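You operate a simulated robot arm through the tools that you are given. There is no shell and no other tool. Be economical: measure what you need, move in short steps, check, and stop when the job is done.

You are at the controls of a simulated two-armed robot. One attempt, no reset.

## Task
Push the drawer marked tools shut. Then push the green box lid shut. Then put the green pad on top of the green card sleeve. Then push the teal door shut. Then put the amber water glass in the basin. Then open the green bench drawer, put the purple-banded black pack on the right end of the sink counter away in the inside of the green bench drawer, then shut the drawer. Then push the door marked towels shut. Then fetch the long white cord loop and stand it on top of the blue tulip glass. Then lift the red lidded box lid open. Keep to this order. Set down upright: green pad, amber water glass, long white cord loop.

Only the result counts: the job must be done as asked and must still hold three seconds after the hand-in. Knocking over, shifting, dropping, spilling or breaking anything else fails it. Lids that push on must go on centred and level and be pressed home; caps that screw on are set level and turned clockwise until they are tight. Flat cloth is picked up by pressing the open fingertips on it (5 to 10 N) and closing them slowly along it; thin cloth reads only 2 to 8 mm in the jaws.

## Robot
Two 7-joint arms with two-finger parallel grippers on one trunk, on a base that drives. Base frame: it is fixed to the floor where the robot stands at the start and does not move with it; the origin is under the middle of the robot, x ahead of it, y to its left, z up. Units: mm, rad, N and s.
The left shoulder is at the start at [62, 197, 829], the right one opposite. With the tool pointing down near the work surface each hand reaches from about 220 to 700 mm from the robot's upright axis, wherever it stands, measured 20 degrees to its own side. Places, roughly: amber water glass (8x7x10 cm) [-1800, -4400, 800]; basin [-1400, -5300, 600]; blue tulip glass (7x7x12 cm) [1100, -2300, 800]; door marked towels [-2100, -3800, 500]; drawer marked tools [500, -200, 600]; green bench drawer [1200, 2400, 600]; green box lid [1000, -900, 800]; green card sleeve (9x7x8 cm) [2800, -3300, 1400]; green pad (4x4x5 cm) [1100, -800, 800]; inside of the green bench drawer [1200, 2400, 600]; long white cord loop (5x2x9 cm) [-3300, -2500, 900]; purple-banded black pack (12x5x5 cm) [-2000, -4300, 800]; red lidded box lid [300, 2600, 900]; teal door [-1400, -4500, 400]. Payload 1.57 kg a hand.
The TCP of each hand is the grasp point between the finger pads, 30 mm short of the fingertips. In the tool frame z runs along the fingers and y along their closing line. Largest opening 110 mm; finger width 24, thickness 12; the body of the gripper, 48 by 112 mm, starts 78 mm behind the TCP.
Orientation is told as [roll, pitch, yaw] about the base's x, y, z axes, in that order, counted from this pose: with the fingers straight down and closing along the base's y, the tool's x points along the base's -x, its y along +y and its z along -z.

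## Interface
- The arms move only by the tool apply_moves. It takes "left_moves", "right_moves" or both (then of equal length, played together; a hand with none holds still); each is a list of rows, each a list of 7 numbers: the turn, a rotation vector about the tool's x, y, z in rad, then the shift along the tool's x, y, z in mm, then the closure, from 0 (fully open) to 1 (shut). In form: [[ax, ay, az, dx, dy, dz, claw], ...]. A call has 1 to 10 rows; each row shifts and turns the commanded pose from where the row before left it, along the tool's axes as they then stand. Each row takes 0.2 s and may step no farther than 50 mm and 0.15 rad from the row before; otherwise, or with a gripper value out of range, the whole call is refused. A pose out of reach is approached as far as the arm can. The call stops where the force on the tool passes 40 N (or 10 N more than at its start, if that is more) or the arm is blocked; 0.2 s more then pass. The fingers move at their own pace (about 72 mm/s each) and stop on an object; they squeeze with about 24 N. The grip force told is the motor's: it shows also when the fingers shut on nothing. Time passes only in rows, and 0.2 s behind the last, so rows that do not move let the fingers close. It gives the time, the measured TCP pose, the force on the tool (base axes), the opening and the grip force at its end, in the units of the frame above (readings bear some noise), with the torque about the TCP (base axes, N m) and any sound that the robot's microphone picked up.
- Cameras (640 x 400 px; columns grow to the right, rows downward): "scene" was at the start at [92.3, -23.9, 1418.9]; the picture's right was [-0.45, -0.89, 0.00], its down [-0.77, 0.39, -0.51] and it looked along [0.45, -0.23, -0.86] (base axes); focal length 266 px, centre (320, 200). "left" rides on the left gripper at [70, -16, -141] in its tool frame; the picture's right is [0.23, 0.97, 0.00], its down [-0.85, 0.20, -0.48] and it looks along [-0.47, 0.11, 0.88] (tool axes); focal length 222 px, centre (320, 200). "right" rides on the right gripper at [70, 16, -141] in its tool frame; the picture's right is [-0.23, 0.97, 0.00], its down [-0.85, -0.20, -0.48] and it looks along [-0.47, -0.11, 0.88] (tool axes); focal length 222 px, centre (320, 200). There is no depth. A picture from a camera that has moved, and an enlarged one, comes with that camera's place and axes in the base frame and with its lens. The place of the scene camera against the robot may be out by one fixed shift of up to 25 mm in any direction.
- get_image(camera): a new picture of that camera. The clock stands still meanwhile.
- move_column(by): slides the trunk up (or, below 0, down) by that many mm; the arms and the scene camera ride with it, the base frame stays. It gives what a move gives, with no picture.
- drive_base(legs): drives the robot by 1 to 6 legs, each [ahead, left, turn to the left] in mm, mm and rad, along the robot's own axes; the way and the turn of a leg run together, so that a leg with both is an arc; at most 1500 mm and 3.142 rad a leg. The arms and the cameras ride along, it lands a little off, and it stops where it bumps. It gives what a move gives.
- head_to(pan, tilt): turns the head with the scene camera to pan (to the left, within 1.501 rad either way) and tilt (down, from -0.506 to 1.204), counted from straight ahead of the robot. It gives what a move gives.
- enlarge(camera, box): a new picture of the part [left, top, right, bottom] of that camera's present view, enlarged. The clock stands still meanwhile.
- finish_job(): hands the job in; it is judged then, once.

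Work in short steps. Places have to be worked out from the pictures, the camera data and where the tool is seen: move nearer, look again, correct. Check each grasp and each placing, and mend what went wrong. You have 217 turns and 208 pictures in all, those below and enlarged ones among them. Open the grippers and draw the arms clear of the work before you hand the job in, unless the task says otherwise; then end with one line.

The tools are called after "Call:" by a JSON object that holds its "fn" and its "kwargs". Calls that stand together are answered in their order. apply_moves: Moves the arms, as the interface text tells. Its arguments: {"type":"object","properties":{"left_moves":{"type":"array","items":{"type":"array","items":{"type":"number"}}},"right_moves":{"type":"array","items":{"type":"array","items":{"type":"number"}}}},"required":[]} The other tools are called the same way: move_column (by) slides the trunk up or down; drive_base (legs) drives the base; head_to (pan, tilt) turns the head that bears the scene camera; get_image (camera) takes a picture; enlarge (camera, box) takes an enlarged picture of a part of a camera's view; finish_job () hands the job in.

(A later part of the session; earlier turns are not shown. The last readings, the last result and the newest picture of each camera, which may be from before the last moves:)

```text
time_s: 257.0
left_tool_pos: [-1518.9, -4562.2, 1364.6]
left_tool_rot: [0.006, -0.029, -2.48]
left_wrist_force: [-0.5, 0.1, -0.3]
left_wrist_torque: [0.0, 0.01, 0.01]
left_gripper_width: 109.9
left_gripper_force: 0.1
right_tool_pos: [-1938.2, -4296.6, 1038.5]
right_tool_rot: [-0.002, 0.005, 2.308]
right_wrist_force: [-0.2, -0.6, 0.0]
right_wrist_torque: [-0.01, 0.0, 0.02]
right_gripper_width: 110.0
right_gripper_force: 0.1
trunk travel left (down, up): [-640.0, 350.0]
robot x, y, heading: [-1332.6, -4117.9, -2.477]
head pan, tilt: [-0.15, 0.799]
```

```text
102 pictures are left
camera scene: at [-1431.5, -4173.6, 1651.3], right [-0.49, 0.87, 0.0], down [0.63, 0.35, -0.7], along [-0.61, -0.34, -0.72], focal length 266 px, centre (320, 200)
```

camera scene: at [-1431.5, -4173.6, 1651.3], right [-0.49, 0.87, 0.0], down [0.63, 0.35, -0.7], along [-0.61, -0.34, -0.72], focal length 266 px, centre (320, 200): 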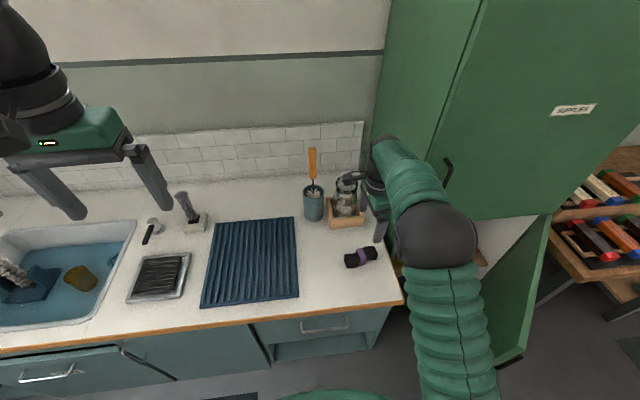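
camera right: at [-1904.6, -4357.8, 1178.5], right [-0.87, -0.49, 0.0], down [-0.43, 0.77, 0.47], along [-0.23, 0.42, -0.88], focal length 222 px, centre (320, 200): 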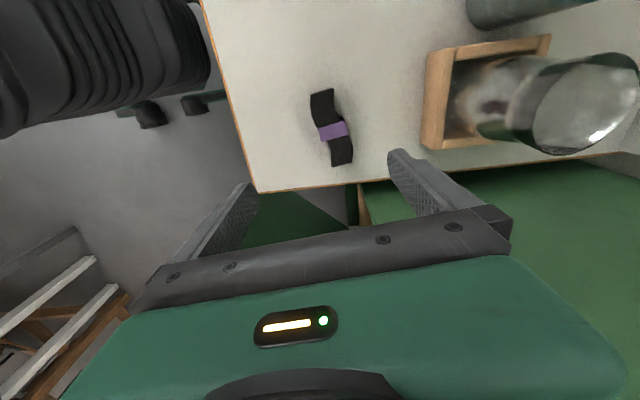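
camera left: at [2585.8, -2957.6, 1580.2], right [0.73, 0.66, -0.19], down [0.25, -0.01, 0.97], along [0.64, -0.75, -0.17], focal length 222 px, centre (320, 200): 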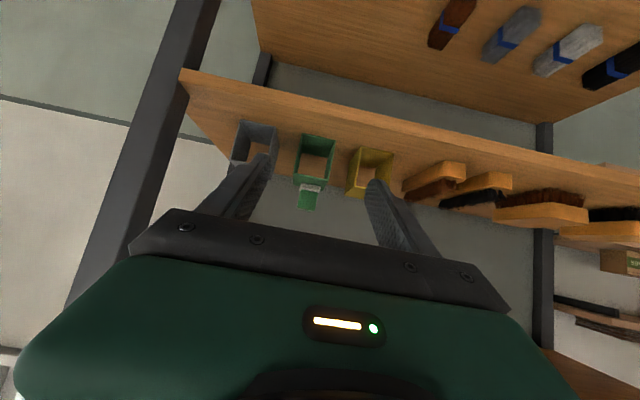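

The upper door reads "SUPPLIES", so the open lower one must be towels. The pack is at (-1956, -4305), lying across the jaws. I line up and descend.

Call:
{"fn": "apply_moves", "kwargs": {"right_moves": [[0, 0, -0.066, -6, 19, 40, 0], [0, 0, 0, 0, 0, 45, 0], [0, 0, 0, 0, 0, 45, 0], [0, 0, 0, 0, 0, 45, 0], [0, 0, 0, 0, 0, 28, 0], [0, 0, 0, 0, 0, 5, 0], [0, 0, 0, 0, 0, 0, 0]]}}

Call:
{"fn": "get_image", "kwargs": {"camera": "right"}}

```text
time_s: 258.6
left_tool_pos: [-1518.9, -4561.6, 1363.6]
left_tool_rot: [0.007, -0.027, -2.48]
left_wrist_force: [-0.5, 0.0, 1.1]
left_wrist_torque: [0.01, 0.0, 0.02]
left_gripper_width: 110.0
left_gripper_force: 0.0
right_tool_pos: [-1955.5, -4304.5, 828.3]
right_tool_rot: [0.0, 0.004, 2.375]
right_wrist_force: [0.8, -0.6, 0.0]
right_wrist_torque: [-0.03, -0.03, 0.03]
right_gripper_width: 110.2
right_gripper_force: 0.0
trunk travel left (down, up): [-640.0, 350.0]
robot x, y, heading: [-1334.9, -4122.6, -2.483]
head pan, tilt: [-0.15, 0.799]
```

```text
101 pictures are left
camera right: at [-1916.9, -4363.4, 969.4], right [-0.84, -0.54, 0.0], down [-0.48, 0.74, 0.47], along [-0.26, 0.4, -0.88], focal length 222 px, centre (320, 200)
```

right: 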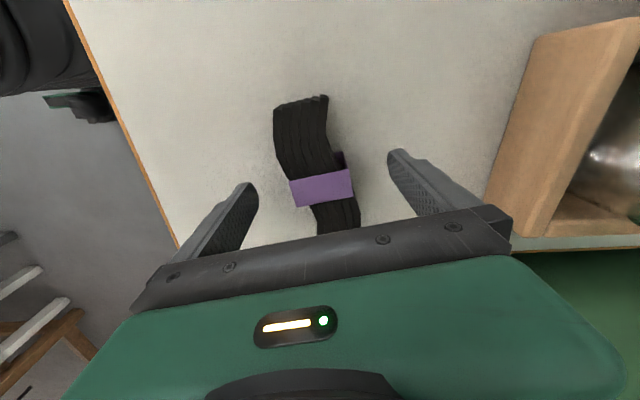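

Centred over the purple band. I close and lift.

Call:
{"fn": "apply_moves", "kwargs": {"right_moves": [[0, 0, 0, 0, 0, 4, 0], [0, 0, 0, 0, 0, 0, 0.3], [0, 0, 0, 0, 0, 0, 0.6], [0, 0, 0, 0, 0, 0, 0.8], [0, 0, 0, 0, 0, 0, 0.8], [0, 0, 0, 0, 0, -20, 0.8], [0, 0, 0, 0, 0, -45, 0.8], [0, 0, 0, 0, 0, -45, 0.8], [0, 0, 0, 0, 0, -45, 0.8]]}}

Call:
{"fn": "get_image", "kwargs": {"camera": "right"}}

```text
time_s: 260.6
left_tool_pos: [-1518.6, -4562.5, 1364.8]
left_tool_rot: [0.007, -0.029, -2.48]
left_wrist_force: [0.1, 0.1, -0.6]
left_wrist_torque: [0.01, 0.02, -0.01]
left_gripper_width: 110.1
left_gripper_force: 0.0
right_tool_pos: [-1956.0, -4304.3, 983.8]
right_tool_rot: [0.001, 0.006, 2.376]
right_wrist_force: [0.8, -0.2, -2.0]
right_wrist_torque: [0.03, 0.01, 0.03]
right_gripper_width: 49.4
right_gripper_force: 23.8
trunk travel left (down, up): [-640.0, 350.0]
robot x, y, heading: [-1337.4, -4120.3, -2.48]
head pan, tilt: [-0.15, 0.799]
```

```text
100 pictures are left
camera right: at [-1918.4, -4362.3, 1123.9], right [-0.84, -0.54, 0.0], down [-0.48, 0.74, 0.47], along [-0.26, 0.4, -0.88], focal length 222 px, centre (320, 200)
```

right: 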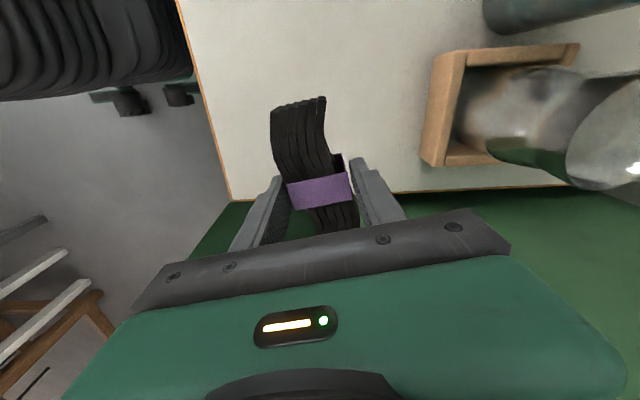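

The pack is held. I now drive the long way round to the green bench drawer, starting with the corridor back past the glass table.

Call:
{"fn": "drive_base", "kwargs": {"legs": [[-550, 0, 0], [0, 850, 0], [0, 0, 3.12]]}}

Call:
{"fn": "head_to", "kwargs": {"pan": 0.0, "tilt": 0.4}}

Call:
{"fn": "get_image", "kwargs": {"camera": "scene"}}

```text
time_s: 275.2
left_tool_pos: [-227.8, -4017.2, 1363.3]
left_tool_rot: [0.006, -0.028, 0.672]
left_wrist_force: [0.1, 0.2, -0.9]
left_wrist_torque: [0.02, -0.01, -0.03]
left_gripper_width: 110.1
left_gripper_force: 0.0
right_tool_pos: [213.5, -4271.5, 981.3]
right_tool_rot: [0.002, 0.006, -0.758]
right_wrist_force: [0.0, 0.8, -0.4]
right_wrist_torque: [0.01, 0.02, 0.02]
right_gripper_width: 49.3
right_gripper_force: 24.5
trunk travel left (down, up): [-640.0, 350.0]
robot x, y, heading: [-408.3, -4458.8, 0.671]
head pan, tilt: [-0.15, 0.799]
```

```text
time_s: 276.1
left_tool_pos: [-227.9, -4016.7, 1365.1]
left_tool_rot: [0.005, -0.029, 0.672]
left_wrist_force: [-0.4, -0.8, 0.6]
left_wrist_torque: [0.01, 0.01, -0.04]
left_gripper_width: 110.1
left_gripper_force: 0.1
right_tool_pos: [213.0, -4271.8, 983.4]
right_tool_rot: [0.002, 0.005, -0.757]
right_wrist_force: [0.3, -1.4, -1.9]
right_wrist_torque: [0.0, 0.0, 0.01]
right_gripper_width: 49.3
right_gripper_force: 23.7
trunk travel left (down, up): [-640.0, 350.0]
robot x, y, heading: [-411.8, -4456.8, 0.676]
head pan, tilt: [0.0, 0.4]
```

```text
99 pictures are left
camera scene: at [-310.2, -4373.3, 1686.3], right [0.62, -0.78, 0.0], down [-0.31, -0.24, -0.92], along [0.72, 0.57, -0.39], focal length 266 px, centre (320, 200)
```

scene: 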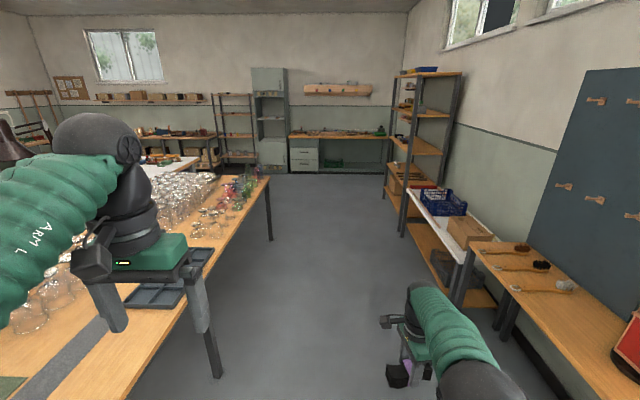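

The way ahead is clear. I drive 4.2 m up the corridor.

Call:
{"fn": "drive_base", "kwargs": {"legs": [[0, 0, -0.033], [1450, 0, 0], [1450, 0, 0], [1350, 0, 0], [0, 1200, 0], [0, 1200, 0]]}}

Call:
{"fn": "head_to", "kwargs": {"pan": 0.6, "tilt": 0.4}}

Call:
{"fn": "get_image", "kwargs": {"camera": "scene"}}

```text
time_s: 308.4
left_tool_pos: [2270.4, 385.9, 1366.8]
left_tool_rot: [0.01, -0.031, 0.501]
left_wrist_force: [0.4, 0.3, -0.9]
left_wrist_torque: [0.03, 0.02, 0.01]
left_gripper_width: 110.0
left_gripper_force: 0.0
right_tool_pos: [2662.3, 62.0, 983.5]
right_tool_rot: [0.002, 0.006, -0.926]
right_wrist_force: [-0.1, 0.8, -1.2]
right_wrist_torque: [0.0, 0.04, -0.01]
right_gripper_width: 49.4
right_gripper_force: 24.7
trunk travel left (down, up): [-640.0, 350.0]
robot x, y, heading: [2019.2, -21.0, 0.502]
head pan, tilt: [0.0, 0.4]
```

```text
time_s: 309.4
left_tool_pos: [2268.9, 386.9, 1365.5]
left_tool_rot: [0.004, -0.031, 0.503]
left_wrist_force: [0.1, 0.1, -0.1]
left_wrist_torque: [-0.02, 0.02, 0.0]
left_gripper_width: 110.0
left_gripper_force: 0.1
right_tool_pos: [2661.3, 62.4, 983.3]
right_tool_rot: [0.002, 0.006, -0.928]
right_wrist_force: [0.4, -1.0, -0.6]
right_wrist_torque: [0.01, 0.03, 0.01]
right_gripper_width: 49.4
right_gripper_force: 24.1
trunk travel left (down, up): [-640.0, 350.0]
robot x, y, heading: [2019.1, -16.8, 0.499]
head pan, tilt: [0.6, 0.4]
```

```text
98 pictures are left
camera scene: at [2088.9, 89.5, 1686.3], right [0.89, -0.45, 0.0], down [-0.18, -0.35, -0.92], along [0.42, 0.82, -0.39], focal length 266 px, centre (320, 200)
```

scene: 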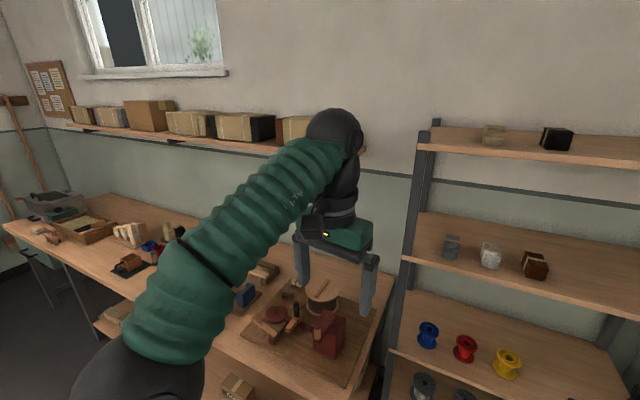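

I drifted nearer the wall. I back off, square up, and strafe left along the bench toward its left end.

Call:
{"fn": "drive_base", "kwargs": {"legs": [[-300, 0, 0], [0, 0, 0.145], [0, 1000, 0], [0, 0, 0.06], [0, 1000, 0]]}}

Call:
{"fn": "head_to", "kwargs": {"pan": 0.2, "tilt": 0.6}}

Call:
{"fn": "get_image", "kwargs": {"camera": "scene"}}

```text
time_s: 322.1
left_tool_pos: [699.2, 1863.2, 1367.0]
left_tool_rot: [0.007, -0.033, 0.678]
left_wrist_force: [-0.4, 0.0, 0.1]
left_wrist_torque: [0.03, 0.01, 0.0]
left_gripper_width: 109.9
left_gripper_force: 0.0
right_tool_pos: [1141.4, 1611.5, 983.6]
right_tool_rot: [0.002, 0.006, -0.753]
right_wrist_force: [-0.2, 0.3, -0.7]
right_wrist_torque: [0.02, 0.01, -0.02]
right_gripper_width: 49.3
right_gripper_force: 23.3
trunk travel left (down, up): [-640.0, 350.0]
robot x, y, heading: [521.6, 1425.2, 0.675]
head pan, tilt: [0.6, 0.4]
```

```text
time_s: 323.0
left_tool_pos: [695.8, 1863.7, 1366.6]
left_tool_rot: [0.008, -0.035, 0.678]
left_wrist_force: [-1.4, -0.3, 0.2]
left_wrist_torque: [0.01, 0.04, -0.01]
left_gripper_width: 109.9
left_gripper_force: 0.0
right_tool_pos: [1138.8, 1612.7, 985.4]
right_tool_rot: [0.003, 0.005, -0.754]
right_wrist_force: [0.0, -0.3, -0.7]
right_wrist_torque: [-0.01, -0.05, 0.0]
right_gripper_width: 49.3
right_gripper_force: 24.3
trunk travel left (down, up): [-640.0, 350.0]
robot x, y, heading: [521.2, 1424.4, 0.678]
head pan, tilt: [0.201, 0.6]
```

```text
97 pictures are left
camera scene: at [603.7, 1520.0, 1668.2], right [0.77, -0.64, 0.0], down [-0.36, -0.44, -0.82], along [0.53, 0.63, -0.57], focal length 266 px, centre (320, 200)
```

scene: 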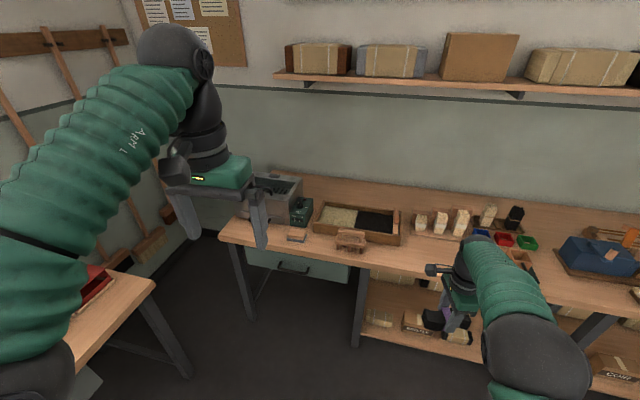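

The pale-green drawer with a bar handle is under the bench's left end, with the handle near (1053, 2248, ~700). I lower the left arm in free space first and look.

Call:
{"fn": "apply_moves", "kwargs": {"left_moves": [[0, 0, 0, 0, 0, 50, 0.3], [0, 0, 0, 0, 0, 50, 0.3], [0, 0, 0, 0, 0, 50, 0.3], [0, 0, 0, -10, 0, 49, 0.3], [0, 0, 0, -10, 0, 49, 0.3], [0, 0, 0, -10, 0, 49, 0.3], [0, 0, 0, -10, 0, 49, 0.3], [0, 0, 0, -10, 0, 49, 0.3], [0, 0, 0, -10, 0, 49, 0.3], [0, 0, 0, 0, 0, 49, 0.3]]}}

Call:
{"fn": "apply_moves", "kwargs": {"left_moves": [[0, 0, -0.15, -10, 0, 0, 0.3], [0, 0, -0.15, 0, 0, 0, 0.3], [0, 0, -0.15, 0, 0, 0, 0.3], [0, 0, -0.15, 0, 0, 0, 0.3], [0, 0, -0.15, 0, 0, 0, 0.3], [0, 0, -0.15, 0, 0, 0, 0.3], [0, 0, -0.15, 0, 0, 0, 0.3], [0, 0, -0.15, 0, 0, 0, 0.3], [0, 0, -0.15, 0, 0, 0, 0.3], [0, 0, -0.15, 0, 0, 0, 0.3]]}}

Call:
{"fn": "get_image", "kwargs": {"camera": "scene"}}

```text
time_s: 325.2
left_tool_pos: [660.7, 1855.3, 965.7]
left_tool_rot: [0.004, -0.036, 0.677]
left_wrist_force: [1.2, 0.0, 0.2]
left_wrist_torque: [-0.01, -0.01, 0.0]
left_gripper_width: 77.2
left_gripper_force: 0.0
left hand out of reach, approached as far as the arm can: row 7, 8, 9, 10
right_tool_pos: [1138.9, 1614.0, 984.9]
right_tool_rot: [0.005, 0.005, -0.753]
right_wrist_force: [-0.7, -0.2, -0.3]
right_wrist_torque: [-0.04, -0.01, 0.03]
right_gripper_width: 49.2
right_gripper_force: 24.1
trunk travel left (down, up): [-640.0, 350.0]
robot x, y, heading: [520.7, 1421.0, 0.677]
head pan, tilt: [0.201, 0.6]
```

```text
time_s: 327.4
left_tool_pos: [664.7, 1859.2, 970.7]
left_tool_rot: [-0.033, -0.01, 2.18]
left_wrist_force: [-0.4, 0.0, 0.1]
left_wrist_torque: [0.03, 0.03, -0.01]
left_gripper_width: 77.0
left_gripper_force: 0.1
left hand out of reach, approached as far as the arm can: row 1
right_tool_pos: [1139.3, 1614.5, 985.3]
right_tool_rot: [0.003, 0.005, -0.751]
right_wrist_force: [0.0, 0.2, -1.0]
right_wrist_torque: [0.02, 0.01, -0.01]
right_gripper_width: 49.3
right_gripper_force: 24.4
trunk travel left (down, up): [-640.0, 350.0]
robot x, y, heading: [519.9, 1426.4, 0.678]
head pan, tilt: [0.201, 0.6]
```

```text
96 pictures are left
camera scene: at [603.4, 1520.8, 1668.1], right [0.77, -0.64, 0.0], down [-0.36, -0.44, -0.82], along [0.53, 0.63, -0.57], focal length 266 px, centre (320, 200)
```

scene: 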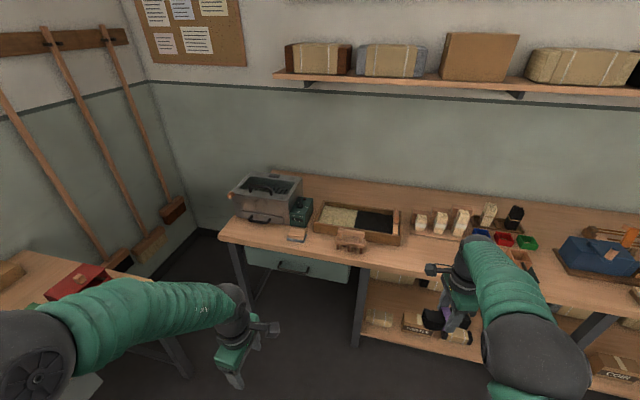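

The hand yawed fine. Now I tilt it forward about the lateral axis while raising the right hand with the pack.

Call:
{"fn": "apply_moves", "kwargs": {"left_moves": [[0.1, 0, 0, 0, 0, 0, 0.3], [0.1, 0, 0, 0, 0, 0, 0.3], [0.1, 0, 0, 0, 0, 0, 0.3], [0.1, 0, 0, 0, 0, 0, 0.3], [0.1, 0, 0, 0, 0, 0, 0.3], [0.1, 0, 0, 0, 0, 0, 0.3], [0.1, 0, 0, 0, 0, 0, 0.3], [0.1, 0, 0, 0, 0, 0, 0.3]], "right_moves": [[0, 0, 0, 0, 0, -40, 0.8], [0, 0, 0, 0, 0, -40, 0.8], [0, 0, 0, 0, 0, -40, 0.8], [0, 0, 0, 0, 0, -40, 0.8], [0, 0, 0, 0, 0, -40, 0.8], [0, 0, 0, 0, 0, -40, 0.8], [0, 0, 0, 0, 0, 0, 0.8], [0, 0, 0, 0, 0, 0, 0.8]]}}

Call:
{"fn": "get_image", "kwargs": {"camera": "scene"}}

Call:
{"fn": "get_image", "kwargs": {"camera": "left"}}

```text
time_s: 329.2
left_tool_pos: [714.1, 1932.8, 986.7]
left_tool_rot: [-0.832, -0.006, 2.177]
left_wrist_force: [-0.1, 0.3, -0.7]
left_wrist_torque: [0.0, 0.0, 0.0]
left_gripper_width: 76.9
left_gripper_force: 0.1
left hand out of reach, approached as far as the arm can: row 4, 5, 6, 7, 8
right_tool_pos: [1137.6, 1609.5, 1222.0]
right_tool_rot: [0.001, 0.004, -0.752]
right_wrist_force: [-0.5, 0.2, -1.1]
right_wrist_torque: [-0.02, 0.02, 0.02]
right_gripper_width: 49.5
right_gripper_force: 24.2
right hand out of reach, approached as far as the arm can: row 6
trunk travel left (down, up): [-640.0, 350.0]
robot x, y, heading: [520.9, 1422.5, 0.676]
head pan, tilt: [0.201, 0.6]
```

```text
95 pictures are left
camera scene: at [602.1, 1522.5, 1668.1], right [0.77, -0.64, 0.0], down [-0.36, -0.44, -0.82], along [0.53, 0.63, -0.57], focal length 266 px, centre (320, 200)
```

scene: 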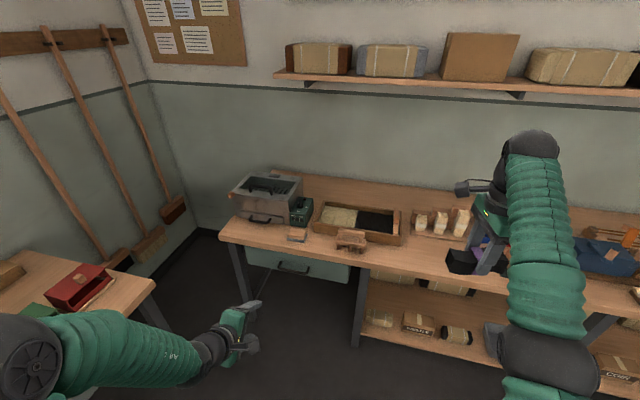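

```text
94 pictures are left
camera left: at [678.3, 1822.4, 1094.9], right [-0.41, -0.56, -0.72], down [-0.89, 0.42, 0.18], along [0.2, 0.72, -0.67], focal length 222 px, centre (320, 200)
```

left: 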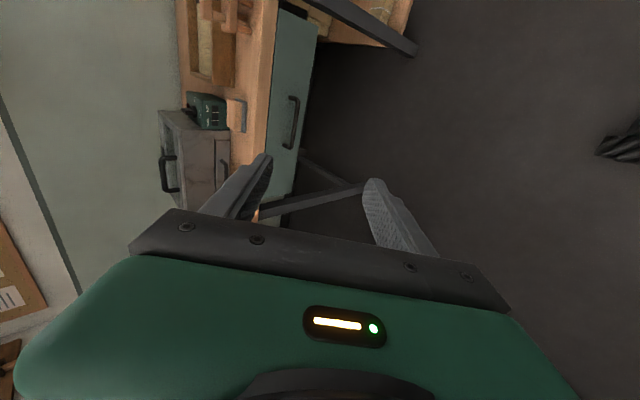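

The hand is tilted with vertical jaws, as needed for the bar, which I triangulate at about (1062, 2265, 654). I drive to a pre-grasp place and lower the trunk.

Call:
{"fn": "drive_base", "kwargs": {"legs": [[0, 0, -0.031], [200, 73, 0], [140, 0, 0]]}}

Call:
{"fn": "move_column", "kwargs": {"by": -240}}

Call:
{"fn": "get_image", "kwargs": {"camera": "left"}}

Call:
{"fn": "get_image", "kwargs": {"camera": "scene"}}

```text
time_s: 332.1
left_tool_pos: [962.9, 2188.5, 989.0]
left_tool_rot: [-0.831, -0.01, 2.143]
left_wrist_force: [0.3, -0.2, 0.4]
left_wrist_torque: [-0.01, 0.0, -0.02]
left_gripper_width: 77.0
left_gripper_force: 0.1
right_tool_pos: [1374.6, 1850.8, 1221.3]
right_tool_rot: [0.005, 0.006, -0.785]
right_wrist_force: [0.4, 0.1, -0.5]
right_wrist_torque: [0.01, 0.03, -0.01]
right_gripper_width: 49.4
right_gripper_force: 24.3
trunk travel left (down, up): [-640.0, 350.0]
robot x, y, heading: [752.3, 1687.5, 0.646]
head pan, tilt: [0.201, 0.6]
```

```text
time_s: 334.6
left_tool_pos: [962.5, 2188.0, 747.9]
left_tool_rot: [-0.833, -0.01, 2.143]
left_wrist_force: [-0.5, -0.4, 0.4]
left_wrist_torque: [-0.01, 0.01, -0.01]
left_gripper_width: 76.9
left_gripper_force: 0.1
right_tool_pos: [1374.5, 1850.9, 983.3]
right_tool_rot: [0.004, 0.005, -0.785]
right_wrist_force: [-0.5, 0.1, -1.2]
right_wrist_torque: [0.02, 0.01, -0.03]
right_gripper_width: 49.5
right_gripper_force: 23.9
trunk travel left (down, up): [-400.0, 590.0]
robot x, y, heading: [751.9, 1687.6, 0.645]
head pan, tilt: [0.201, 0.6]
```

```text
93 pictures are left
camera left: at [922.5, 2079.7, 855.7], right [-0.43, -0.54, -0.72], down [-0.87, 0.45, 0.18], along [0.23, 0.71, -0.67], focal length 222 px, centre (320, 200)
```

left: 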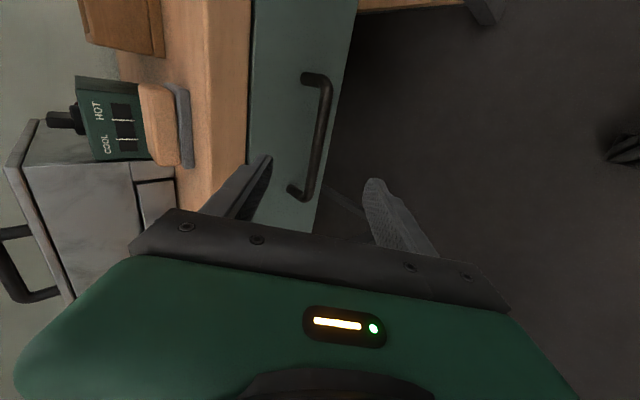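

```text
92 pictures are left
camera scene: at [836.9, 1782.6, 1428.2], right [0.75, -0.67, 0.0], down [-0.38, -0.42, -0.82], along [0.55, 0.62, -0.57], focal length 266 px, centre (320, 200)
```

scene: 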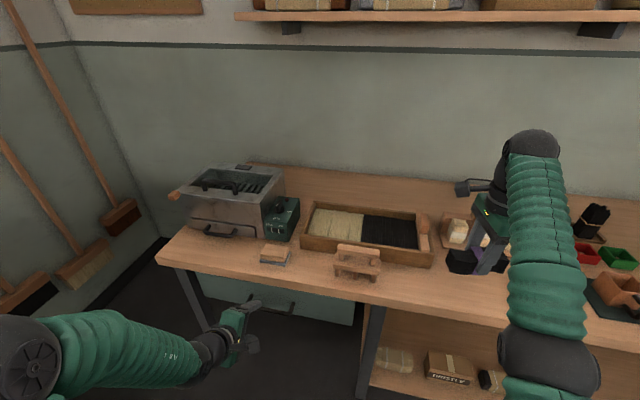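

The bar runs centred between the fingers, at about (1053, 2241, 657). I advance 60 mm, lower 50 mm, narrow the jaws, and look again.

Call:
{"fn": "drive_base", "kwargs": {"legs": [[58, 0, 0]]}}

Call:
{"fn": "move_column", "kwargs": {"by": -50}}

Call:
{"fn": "apply_moves", "kwargs": {"left_moves": [[0, 0, 0, 0, 0, 0, 0.5], [0, 0, 0, 0, 0, 0, 0.6], [0, 0, 0, 0, 0, 0, 0.62]]}}

Call:
{"fn": "get_image", "kwargs": {"camera": "left"}}

Call:
{"fn": "enlarge", "kwargs": {"camera": "scene", "box": [170, 240, 390, 380]}}

```text
time_s: 335.6
left_tool_pos: [1010.2, 2224.5, 748.2]
left_tool_rot: [-0.831, -0.007, 2.143]
left_wrist_force: [0.8, 0.6, -0.2]
left_wrist_torque: [0.01, 0.02, 0.02]
left_gripper_width: 76.7
left_gripper_force: 0.2
right_tool_pos: [1421.8, 1888.0, 980.9]
right_tool_rot: [0.001, 0.006, -0.785]
right_wrist_force: [0.5, 0.2, -0.7]
right_wrist_torque: [-0.04, 0.04, 0.01]
right_gripper_width: 49.2
right_gripper_force: 24.2
trunk travel left (down, up): [-400.0, 590.0]
robot x, y, heading: [799.4, 1722.4, 0.644]
head pan, tilt: [0.201, 0.6]
```

```text
time_s: 336.5
left_tool_pos: [1008.6, 2223.7, 698.9]
left_tool_rot: [-0.83, -0.009, 2.144]
left_wrist_force: [0.1, -0.3, 0.4]
left_wrist_torque: [-0.03, -0.02, -0.01]
left_gripper_width: 76.8
left_gripper_force: 0.0
right_tool_pos: [1421.7, 1884.4, 933.4]
right_tool_rot: [0.003, 0.005, -0.785]
right_wrist_force: [-0.4, 0.0, -0.7]
right_wrist_torque: [-0.01, 0.0, 0.01]
right_gripper_width: 49.2
right_gripper_force: 24.0
trunk travel left (down, up): [-350.0, 640.0]
robot x, y, heading: [801.5, 1722.0, 0.641]
head pan, tilt: [0.201, 0.6]
```

```text
time_s: 337.3
left_tool_pos: [1010.4, 2224.4, 698.5]
left_tool_rot: [-0.833, -0.009, 2.144]
left_wrist_force: [-0.3, 0.8, -0.1]
left_wrist_torque: [0.02, 0.02, 0.05]
left_gripper_width: 41.9
left_gripper_force: 0.1
right_tool_pos: [1421.3, 1884.9, 933.3]
right_tool_rot: [0.006, 0.006, -0.784]
right_wrist_force: [0.4, 0.3, -0.4]
right_wrist_torque: [-0.02, 0.01, 0.03]
right_gripper_width: 49.2
right_gripper_force: 23.9
trunk travel left (down, up): [-350.0, 640.0]
robot x, y, heading: [798.4, 1722.5, 0.646]
head pan, tilt: [0.201, 0.6]
```

```text
91 pictures are left
camera left: at [968.6, 2114.1, 805.8], right [-0.43, -0.54, -0.72], down [-0.87, 0.45, 0.18], along [0.23, 0.71, -0.67], focal length 222 px, centre (320, 200)
```

left: 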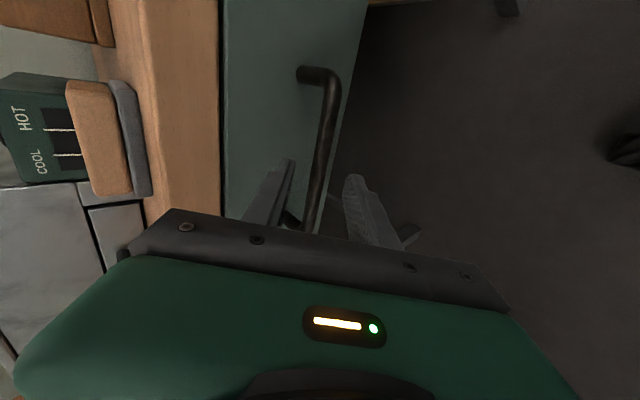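

```text
2.86 times, centred on (280, 310) of scene
camera zoom: at [883.4, 1817.3, 1378.1], right [0.75, -0.67, 0.0], down [-0.38, -0.42, -0.82], along [0.55, 0.62, -0.57], focal length 759 px, centre (434, -114)
```

zoom: 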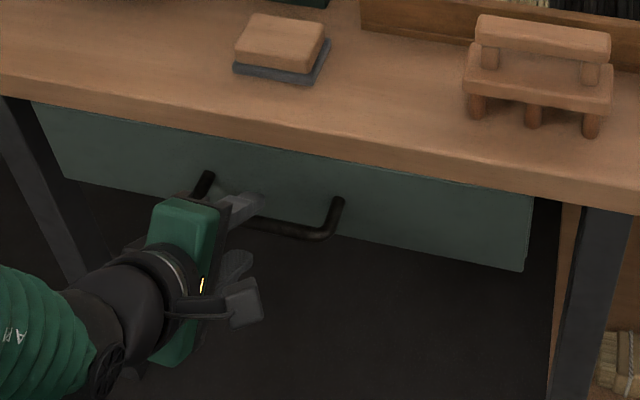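

The bar is centred in the jaws about 60 mm ahead along the tool axis. I advance 39 mm and close on it.

Call:
{"fn": "apply_moves", "kwargs": {"left_moves": [[0, 0, 0, 0, 0, 13, 0.62], [0, 0, 0, 0, 0, 13, 0.62], [0, 0, 0, 0, 0, 13, 0.62], [0, 0, 0, 0, 0, 0, 0.8], [0, 0, 0, 0, 0, 0, 0.95], [0, 0, 0, 0, 0, 0, 1], [0, 0, 0, 0, 0, 0, 1]]}}

Call:
{"fn": "get_image", "kwargs": {"camera": "left"}}

```text
time_s: 338.9
left_tool_pos: [1017.7, 2223.5, 701.1]
left_tool_rot: [-0.832, -0.006, 2.145]
left_wrist_force: [-14.8, -10.1, -0.1]
left_wrist_torque: [-0.26, 0.38, 0.2]
left_gripper_width: 0.0
left_gripper_force: 21.2
left hand out of reach, approached as far as the arm can: row 1, 2, 3
right_tool_pos: [1417.7, 1884.3, 933.9]
right_tool_rot: [0.006, 0.004, -0.784]
right_wrist_force: [0.2, 0.2, -1.0]
right_wrist_torque: [-0.01, 0.0, -0.03]
right_gripper_width: 49.5
right_gripper_force: 23.7
trunk travel left (down, up): [-350.0, 640.0]
robot x, y, heading: [795.0, 1723.5, 0.639]
head pan, tilt: [0.201, 0.6]
```

```text
89 pictures are left
camera left: at [978.4, 2115.2, 808.3], right [-0.43, -0.54, -0.72], down [-0.87, 0.45, 0.18], along [0.23, 0.71, -0.67], focal length 222 px, centre (320, 200)
```

left: 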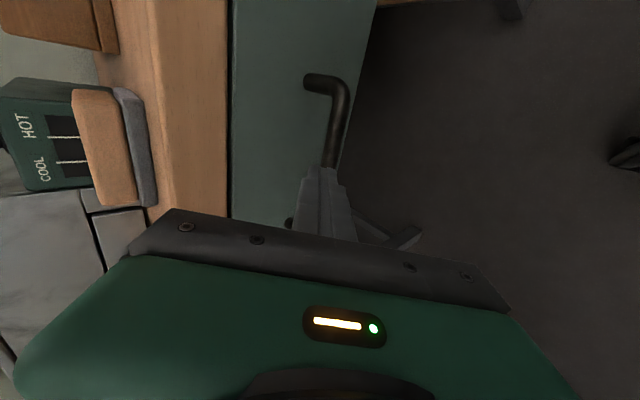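

The arm was at its limit and the fingers closed short of the bar. I back off 15 mm, reopen, and use the base and trunk for the final approach.

Call:
{"fn": "drive_base", "kwargs": {"legs": [[-20, 0, 0]]}}

Call:
{"fn": "apply_moves", "kwargs": {"left_moves": [[0, 0, 0, 0, 0, 0, 0.6], [0, 0, 0, 0, 0, 0, 0.6], [0, 0, 0, 0, 0, 0, 0.6]]}}

Call:
{"fn": "get_image", "kwargs": {"camera": "left"}}

```text
time_s: 339.7
left_tool_pos: [1004.8, 2213.9, 701.9]
left_tool_rot: [-0.834, -0.009, 2.144]
left_wrist_force: [-0.2, -0.4, 0.1]
left_wrist_torque: [-0.02, 0.02, 0.0]
left_gripper_width: 0.1
left_gripper_force: 21.2
right_tool_pos: [1404.5, 1873.6, 933.0]
right_tool_rot: [0.006, 0.003, -0.786]
right_wrist_force: [-0.4, -0.7, -0.4]
right_wrist_torque: [-0.01, 0.0, 0.0]
right_gripper_width: 49.6
right_gripper_force: 23.9
trunk travel left (down, up): [-350.0, 640.0]
robot x, y, heading: [781.3, 1713.1, 0.638]
head pan, tilt: [0.201, 0.6]
```

```text
time_s: 340.5
left_tool_pos: [1003.8, 2212.5, 702.3]
left_tool_rot: [-0.836, -0.008, 2.144]
left_wrist_force: [0.1, -0.6, -0.1]
left_wrist_torque: [0.0, -0.02, -0.02]
left_gripper_width: 44.2
left_gripper_force: 0.2
right_tool_pos: [1405.8, 1872.5, 934.4]
right_tool_rot: [0.005, 0.003, -0.785]
right_wrist_force: [-0.4, 0.5, -0.9]
right_wrist_torque: [-0.01, 0.03, -0.01]
right_gripper_width: 49.6
right_gripper_force: 23.7
trunk travel left (down, up): [-350.0, 640.0]
robot x, y, heading: [781.8, 1712.1, 0.645]
head pan, tilt: [0.201, 0.6]
```

```text
88 pictures are left
camera left: at [963.3, 2103.3, 808.7], right [-0.43, -0.54, -0.72], down [-0.87, 0.45, 0.18], along [0.23, 0.71, -0.67], focal length 222 px, centre (320, 200)
```

left: 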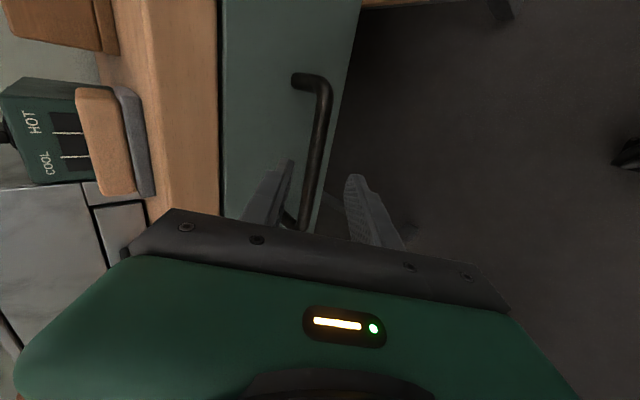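

The earlier touch puts the bar near z≈676, about 24 mm ahead and 16 mm lower. I go forward 23 mm, down 16 mm, and close.

Call:
{"fn": "drive_base", "kwargs": {"legs": [[23, 0, 0]]}}

Call:
{"fn": "move_column", "kwargs": {"by": -16}}

Call:
{"fn": "get_image", "kwargs": {"camera": "left"}}

Call:
{"fn": "apply_moves", "kwargs": {"left_moves": [[0, 0, 0, 0, 0, 0, 0.75], [0, 0, 0, 0, 0, 0, 0.9], [0, 0, 0, 0, 0, 0, 1], [0, 0, 0, 0, 0, 0, 1]]}}

```text
time_s: 341.3
left_tool_pos: [1021.8, 2227.2, 702.3]
left_tool_rot: [-0.833, -0.009, 2.143]
left_wrist_force: [0.0, 0.3, -0.1]
left_wrist_torque: [-0.01, 0.03, 0.0]
left_gripper_width: 43.9
left_gripper_force: 0.1
right_tool_pos: [1422.5, 1888.2, 933.4]
right_tool_rot: [0.006, 0.003, -0.786]
right_wrist_force: [0.0, 0.1, -0.8]
right_wrist_torque: [-0.01, 0.01, -0.05]
right_gripper_width: 49.1
right_gripper_force: 24.4
trunk travel left (down, up): [-350.0, 640.0]
robot x, y, heading: [804.5, 1723.4, 0.639]
head pan, tilt: [0.201, 0.6]
```

```text
time_s: 341.9
left_tool_pos: [1021.0, 2225.9, 685.6]
left_tool_rot: [-0.835, -0.007, 2.143]
left_wrist_force: [0.6, -1.1, 0.9]
left_wrist_torque: [0.0, -0.03, 0.02]
left_gripper_width: 44.2
left_gripper_force: 0.0
right_tool_pos: [1422.1, 1886.1, 919.6]
right_tool_rot: [0.008, 0.003, -0.785]
right_wrist_force: [-0.7, -0.4, -1.2]
right_wrist_torque: [0.02, 0.0, -0.03]
right_gripper_width: 49.2
right_gripper_force: 23.9
trunk travel left (down, up): [-334.0, 656.0]
robot x, y, heading: [802.7, 1726.9, 0.644]
head pan, tilt: [0.201, 0.6]
```

```text
87 pictures are left
camera left: at [980.5, 2116.2, 793.2], right [-0.43, -0.54, -0.72], down [-0.87, 0.45, 0.18], along [0.23, 0.71, -0.67], focal length 222 px, centre (320, 200)
```

left: 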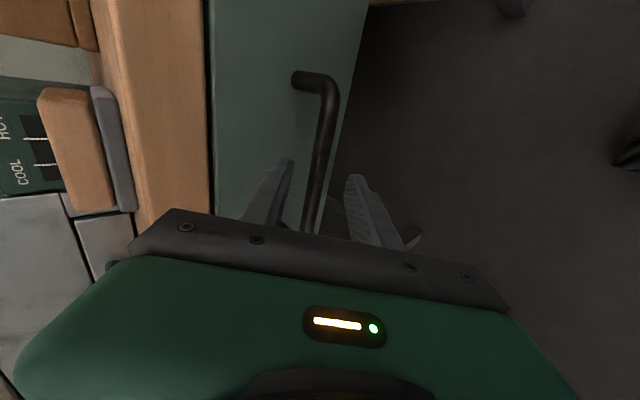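

```text
time_s: 342.9
left_tool_pos: [1021.2, 2227.3, 687.2]
left_tool_rot: [-0.838, -0.01, 2.145]
left_wrist_force: [0.8, 1.0, 11.0]
left_wrist_torque: [-0.43, -0.65, 0.36]
left_gripper_width: 14.9
left_gripper_force: 30.9
right_tool_pos: [1420.2, 1885.4, 920.3]
right_tool_rot: [0.007, 0.006, -0.786]
right_wrist_force: [-0.8, -0.4, -1.2]
right_wrist_torque: [0.04, 0.0, 0.01]
right_gripper_width: 49.6
right_gripper_force: 23.8
trunk travel left (down, up): [-334.0, 656.0]
robot x, y, heading: [801.1, 1727.3, 0.645]
head pan, tilt: [0.201, 0.6]
```

The bar is gripped, with the jaws at 15 mm. I pull the drawer open by driving back.

Call:
{"fn": "drive_base", "kwargs": {"legs": [[-130, 0, 0], [-120, 0, 0]]}}

Call:
{"fn": "get_image", "kwargs": {"camera": "scene"}}

```text
time_s: 345.1
left_tool_pos: [818.8, 2077.4, 686.9]
left_tool_rot: [-0.837, -0.008, 2.148]
left_wrist_force: [-5.0, 8.9, 15.4]
left_wrist_torque: [0.24, -0.19, 1.24]
left_gripper_width: 14.7
left_gripper_force: 30.4
right_tool_pos: [1219.3, 1737.7, 920.8]
right_tool_rot: [0.008, 0.003, -0.785]
right_wrist_force: [-0.7, 0.2, -1.1]
right_wrist_torque: [0.0, -0.06, 0.02]
right_gripper_width: 49.3
right_gripper_force: 23.4
trunk travel left (down, up): [-334.0, 656.0]
robot x, y, heading: [598.7, 1575.0, 0.646]
head pan, tilt: [0.201, 0.6]
```

```text
86 pictures are left
camera scene: at [682.6, 1668.5, 1362.6], right [0.75, -0.66, 0.0], down [-0.37, -0.42, -0.83], along [0.55, 0.62, -0.56], focal length 266 px, centre (320, 200)
```

scene: 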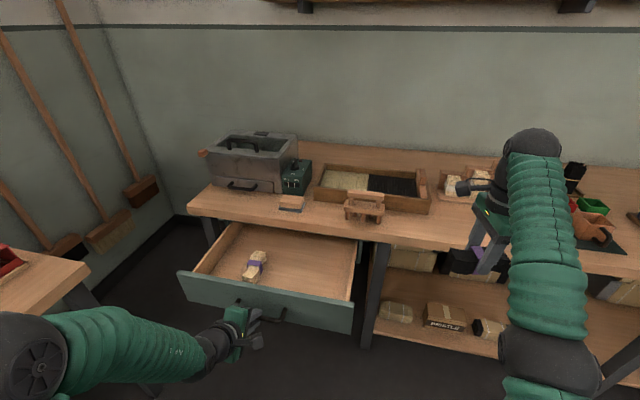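

The drawer is open about 250 mm and holds one other packet. I release the handle along the tool axis, raise the trunk, and turn left so that the right hand can reach into the drawer.

Call:
{"fn": "apply_moves", "kwargs": {"left_moves": [[0, 0, 0, 0, 0, 0, 0.8], [0, 0, 0, 0, 0, 0, 0.6], [0, 0, 0, 0, 0, 0, 0.55], [0, 0, 0, 0, 0, -20, 0.55], [0, 0, 0, 0, 0, -20, 0.55], [0, 0, 0, 0, 0, -20, 0.55], [0, 0, 0, 0, 0, 0, 0.55]]}}

Call:
{"fn": "get_image", "kwargs": {"camera": "left"}}

```text
time_s: 346.7
left_tool_pos: [797.3, 2077.9, 733.7]
left_tool_rot: [-0.834, -0.01, 2.148]
left_wrist_force: [-0.4, -0.2, 0.9]
left_wrist_torque: [0.0, 0.04, 0.01]
left_gripper_width: 49.7
left_gripper_force: 0.0
left hand out of reach, approached as far as the arm can: row 4, 5, 6
right_tool_pos: [1223.2, 1738.4, 920.0]
right_tool_rot: [0.007, 0.003, -0.785]
right_wrist_force: [0.0, -0.6, -2.1]
right_wrist_torque: [0.01, -0.03, 0.0]
right_gripper_width: 49.3
right_gripper_force: 23.9
trunk travel left (down, up): [-334.0, 656.0]
robot x, y, heading: [602.5, 1569.5, 0.647]
head pan, tilt: [0.201, 0.6]
```

```text
85 pictures are left
camera left: at [757.8, 1968.4, 840.3], right [-0.43, -0.54, -0.72], down [-0.88, 0.45, 0.18], along [0.23, 0.71, -0.67], focal length 222 px, centre (320, 200)
```

left: 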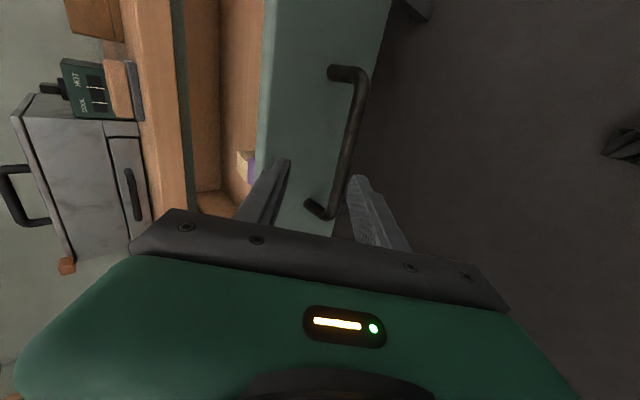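

The bar is clear of the fingers. I raise the trunk 200 mm and turn left.

Call:
{"fn": "move_column", "kwargs": {"by": 200}}

Call:
{"fn": "drive_base", "kwargs": {"legs": [[-60, 0, 0], [0, 0, 0.5]]}}

Call:
{"fn": "head_to", "kwargs": {"pan": -0.3, "tilt": 0.75}}

Call:
{"fn": "get_image", "kwargs": {"camera": "scene"}}

```text
time_s: 348.8
left_tool_pos: [797.8, 2078.1, 933.5]
left_tool_rot: [-0.833, -0.01, 2.149]
left_wrist_force: [-0.6, 0.0, 0.2]
left_wrist_torque: [0.03, 0.0, 0.01]
left_gripper_width: 49.7
left_gripper_force: 0.0
right_tool_pos: [1223.4, 1738.8, 1120.3]
right_tool_rot: [0.007, 0.003, -0.784]
right_wrist_force: [0.1, -0.6, -0.7]
right_wrist_torque: [-0.02, -0.04, 0.03]
right_gripper_width: 49.4
right_gripper_force: 24.0
trunk travel left (down, up): [-534.0, 456.0]
robot x, y, heading: [601.6, 1574.4, 0.644]
head pan, tilt: [0.201, 0.6]
```

```text
time_s: 351.2
left_tool_pos: [487.6, 2074.6, 933.2]
left_tool_rot: [-0.835, -0.009, 2.645]
left_wrist_force: [0.4, 0.5, 0.7]
left_wrist_torque: [0.01, 0.0, 0.0]
left_gripper_width: 49.4
left_gripper_force: 0.0
right_tool_pos: [1023.1, 1978.7, 1119.2]
right_tool_rot: [0.008, 0.007, -0.288]
right_wrist_force: [0.7, -0.8, -0.6]
right_wrist_torque: [0.02, 0.05, 0.02]
right_gripper_width: 49.4
right_gripper_force: 24.2
trunk travel left (down, up): [-534.0, 456.0]
robot x, y, heading: [558.2, 1540.6, 1.141]
head pan, tilt: [0.201, 0.6]
```

```text
time_s: 352.1
left_tool_pos: [487.7, 2073.8, 933.8]
left_tool_rot: [-0.836, -0.007, 2.645]
left_wrist_force: [0.1, 0.2, 0.1]
left_wrist_torque: [0.0, 0.0, -0.05]
left_gripper_width: 49.3
left_gripper_force: 0.1
right_tool_pos: [1023.0, 1978.0, 1121.1]
right_tool_rot: [0.008, 0.003, -0.285]
right_wrist_force: [-0.3, 0.3, -0.7]
right_wrist_torque: [0.01, 0.01, -0.02]
right_gripper_width: 49.4
right_gripper_force: 24.4
trunk travel left (down, up): [-534.0, 456.0]
robot x, y, heading: [555.9, 1536.3, 1.138]
head pan, tilt: [-0.3, 0.75]
```

```text
84 pictures are left
camera scene: at [622.9, 1640.0, 1549.3], right [0.75, -0.67, 0.0], down [-0.45, -0.51, -0.73], along [0.49, 0.54, -0.68], focal length 266 px, centre (320, 200)
```

scene: 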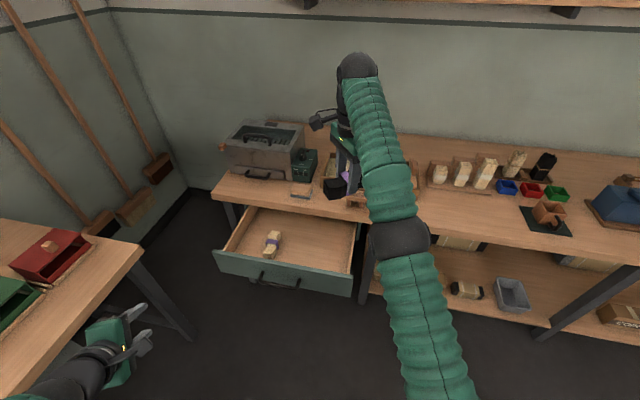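

I bring the right hand over the drawer's free right part and start lowering.

Call:
{"fn": "drive_base", "kwargs": {"legs": [[127, 58, 0]]}}

Call:
{"fn": "apply_moves", "kwargs": {"right_moves": [[0, 0, 0, 0, 0, 45, 0.8], [0, 0, 0, 0, 0, 45, 0.8], [0, 0, 0, 0, 0, 45, 0.8], [0, 0, 0, 0, 0, 45, 0.8], [0, 0, 0, 0, 0, 45, 0.8], [0, 0, 0, 0, 0, 45, 0.8], [0, 0, 0, 0, 0, 0, 0.8]]}}

Call:
{"fn": "get_image", "kwargs": {"camera": "scene"}}

Call:
{"fn": "get_image", "kwargs": {"camera": "right"}}

```text
time_s: 353.5
left_tool_pos: [491.6, 2214.9, 933.9]
left_tool_rot: [-0.837, -0.011, 2.641]
left_wrist_force: [1.0, 0.3, -0.6]
left_wrist_torque: [0.02, 0.01, 0.01]
left_gripper_width: 49.6
left_gripper_force: 0.0
right_tool_pos: [1027.2, 2116.6, 1120.9]
right_tool_rot: [0.008, 0.008, -0.289]
right_wrist_force: [0.0, -0.5, -0.4]
right_wrist_torque: [-0.01, 0.01, 0.0]
right_gripper_width: 49.1
right_gripper_force: 24.3
trunk travel left (down, up): [-534.0, 456.0]
robot x, y, heading: [558.1, 1679.2, 1.143]
head pan, tilt: [-0.3, 0.75]
```

```text
time_s: 355.1
left_tool_pos: [488.6, 2214.5, 934.7]
left_tool_rot: [-0.837, -0.009, 2.643]
left_wrist_force: [-1.1, -0.3, 0.3]
left_wrist_torque: [0.02, 0.02, 0.0]
left_gripper_width: 49.3
left_gripper_force: 0.1
right_tool_pos: [1027.2, 2121.8, 852.7]
right_tool_rot: [0.011, 0.002, -0.291]
right_wrist_force: [-0.3, -0.1, -0.3]
right_wrist_torque: [0.0, -0.04, -0.02]
right_gripper_width: 49.4
right_gripper_force: 24.2
trunk travel left (down, up): [-534.0, 456.0]
robot x, y, heading: [554.1, 1682.0, 1.141]
head pan, tilt: [-0.3, 0.75]
```

```text
83 pictures are left
camera scene: at [623.9, 1780.5, 1549.3], right [0.74, -0.67, 0.0], down [-0.46, -0.51, -0.73], along [0.49, 0.54, -0.68], focal length 266 px, centre (320, 200)
```

scene: 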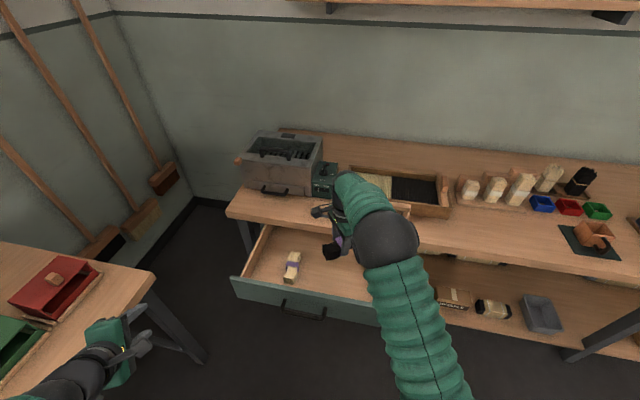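

```text
82 pictures are left
camera right: at [965.6, 2156.6, 993.5], right [0.5, 0.87, 0.01], down [0.76, -0.44, 0.47], along [0.41, -0.23, -0.88], focal length 222 px, centre (320, 200)
```

right: 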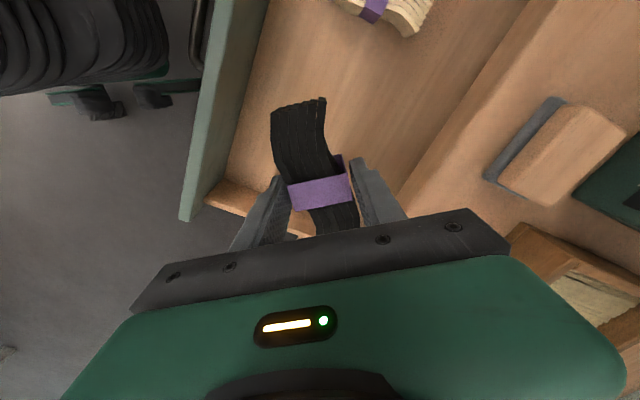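

The pack hangs over clear drawer floor. I lower it in, the last bit gently.

Call:
{"fn": "apply_moves", "kwargs": {"right_moves": [[0, 0, 0, 0, 0, 40, 0.8], [0, 0, 0, 0, 0, 40, 0.8], [0, 0, 0, 0, 0, 40, 0.8], [0, 0, 0, 0, 0, 20, 0.8], [0, 0, 0, 0, 0, 10, 0.8], [0, 0, 0, 0, 0, 5, 0.8], [0, 0, 0, 0, 0, 5, 0.8], [0, 0, 0, 0, 0, 0, 0.8]]}}

Call:
{"fn": "get_image", "kwargs": {"camera": "right"}}

```text
time_s: 356.9
left_tool_pos: [487.7, 2215.7, 933.4]
left_tool_rot: [-0.836, -0.01, 2.643]
left_wrist_force: [0.4, 0.6, -0.6]
left_wrist_torque: [-0.01, 0.02, 0.03]
left_gripper_width: 49.4
left_gripper_force: 0.0
right_tool_pos: [1023.7, 2122.3, 690.1]
right_tool_rot: [0.008, 0.004, -0.288]
right_wrist_force: [-0.4, 0.6, -0.2]
right_wrist_torque: [-0.02, 0.02, 0.02]
right_gripper_width: 49.2
right_gripper_force: 24.0
trunk travel left (down, up): [-534.0, 456.0]
robot x, y, heading: [555.1, 1680.3, 1.143]
head pan, tilt: [-0.3, 0.75]
```

```text
81 pictures are left
camera right: at [961.7, 2157.7, 831.8], right [0.5, 0.87, 0.01], down [0.76, -0.44, 0.47], along [0.41, -0.23, -0.88], focal length 222 px, centre (320, 200)
```

right: 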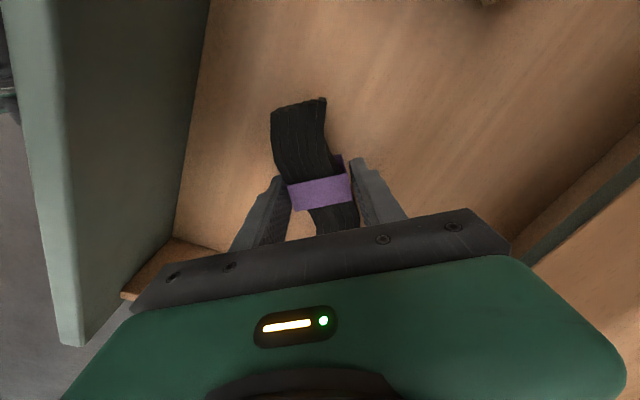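

Still hanging just above the floor. I go down in 5 mm steps until I feel contact.

Call:
{"fn": "apply_moves", "kwargs": {"right_moves": [[0, 0, 0, 0, 0, 5, 0.8], [0, 0, 0, 0, 0, 5, 0.8], [0, 0, 0, 0, 0, 5, 0.8], [0, 0, 0, 0, 0, 0, 0.8]]}}

Call:
{"fn": "apply_moves", "kwargs": {"right_moves": [[0, 0, 0, 0, 0, 5, 0.8], [0, 0, 0, 0, 0, 5, 0.8], [0, 0, 0, 0, 0, 0, 0.8]]}}

Call:
{"fn": "get_image", "kwargs": {"camera": "right"}}

```text
time_s: 357.9
left_tool_pos: [488.7, 2216.0, 933.8]
left_tool_rot: [-0.837, -0.008, 2.642]
left_wrist_force: [0.0, -0.1, -0.1]
left_wrist_torque: [0.02, 0.01, -0.02]
left_gripper_width: 49.6
left_gripper_force: 0.1
right_tool_pos: [1024.0, 2123.6, 676.9]
right_tool_rot: [0.007, 0.005, -0.29]
right_wrist_force: [-0.4, 0.0, -1.1]
right_wrist_torque: [-0.02, -0.01, -0.05]
right_gripper_width: 49.7
right_gripper_force: 23.9
trunk travel left (down, up): [-534.0, 456.0]
robot x, y, heading: [554.7, 1682.4, 1.138]
head pan, tilt: [-0.3, 0.75]
```

```text
time_s: 358.7
left_tool_pos: [486.2, 2214.1, 934.9]
left_tool_rot: [-0.839, -0.005, 2.64]
left_wrist_force: [0.8, -0.3, -0.1]
left_wrist_torque: [-0.02, 0.0, 0.01]
left_gripper_width: 49.6
left_gripper_force: 0.0
right_tool_pos: [1023.1, 2124.6, 669.9]
right_tool_rot: [0.017, 0.0, -0.288]
right_wrist_force: [0.5, -0.6, 27.1]
right_wrist_torque: [-0.53, 0.1, -0.03]
right_gripper_width: 49.5
right_gripper_force: 23.8
trunk travel left (down, up): [-534.0, 456.0]
robot x, y, heading: [551.7, 1681.7, 1.142]
head pan, tilt: [-0.3, 0.75]
```

```text
80 pictures are left
camera right: at [960.5, 2158.1, 810.6], right [0.5, 0.87, 0.01], down [0.76, -0.44, 0.47], along [0.42, -0.22, -0.88], focal length 222 px, centre (320, 200)
```

right: 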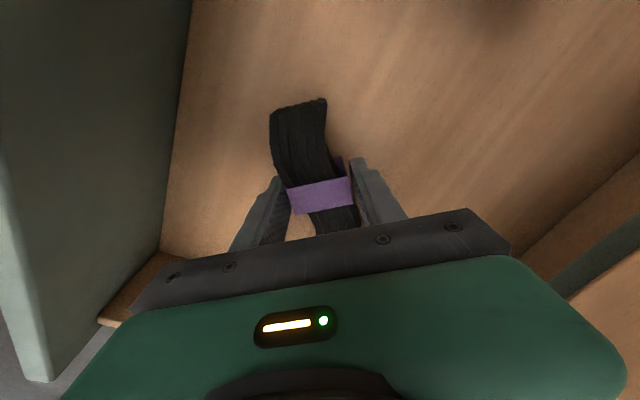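

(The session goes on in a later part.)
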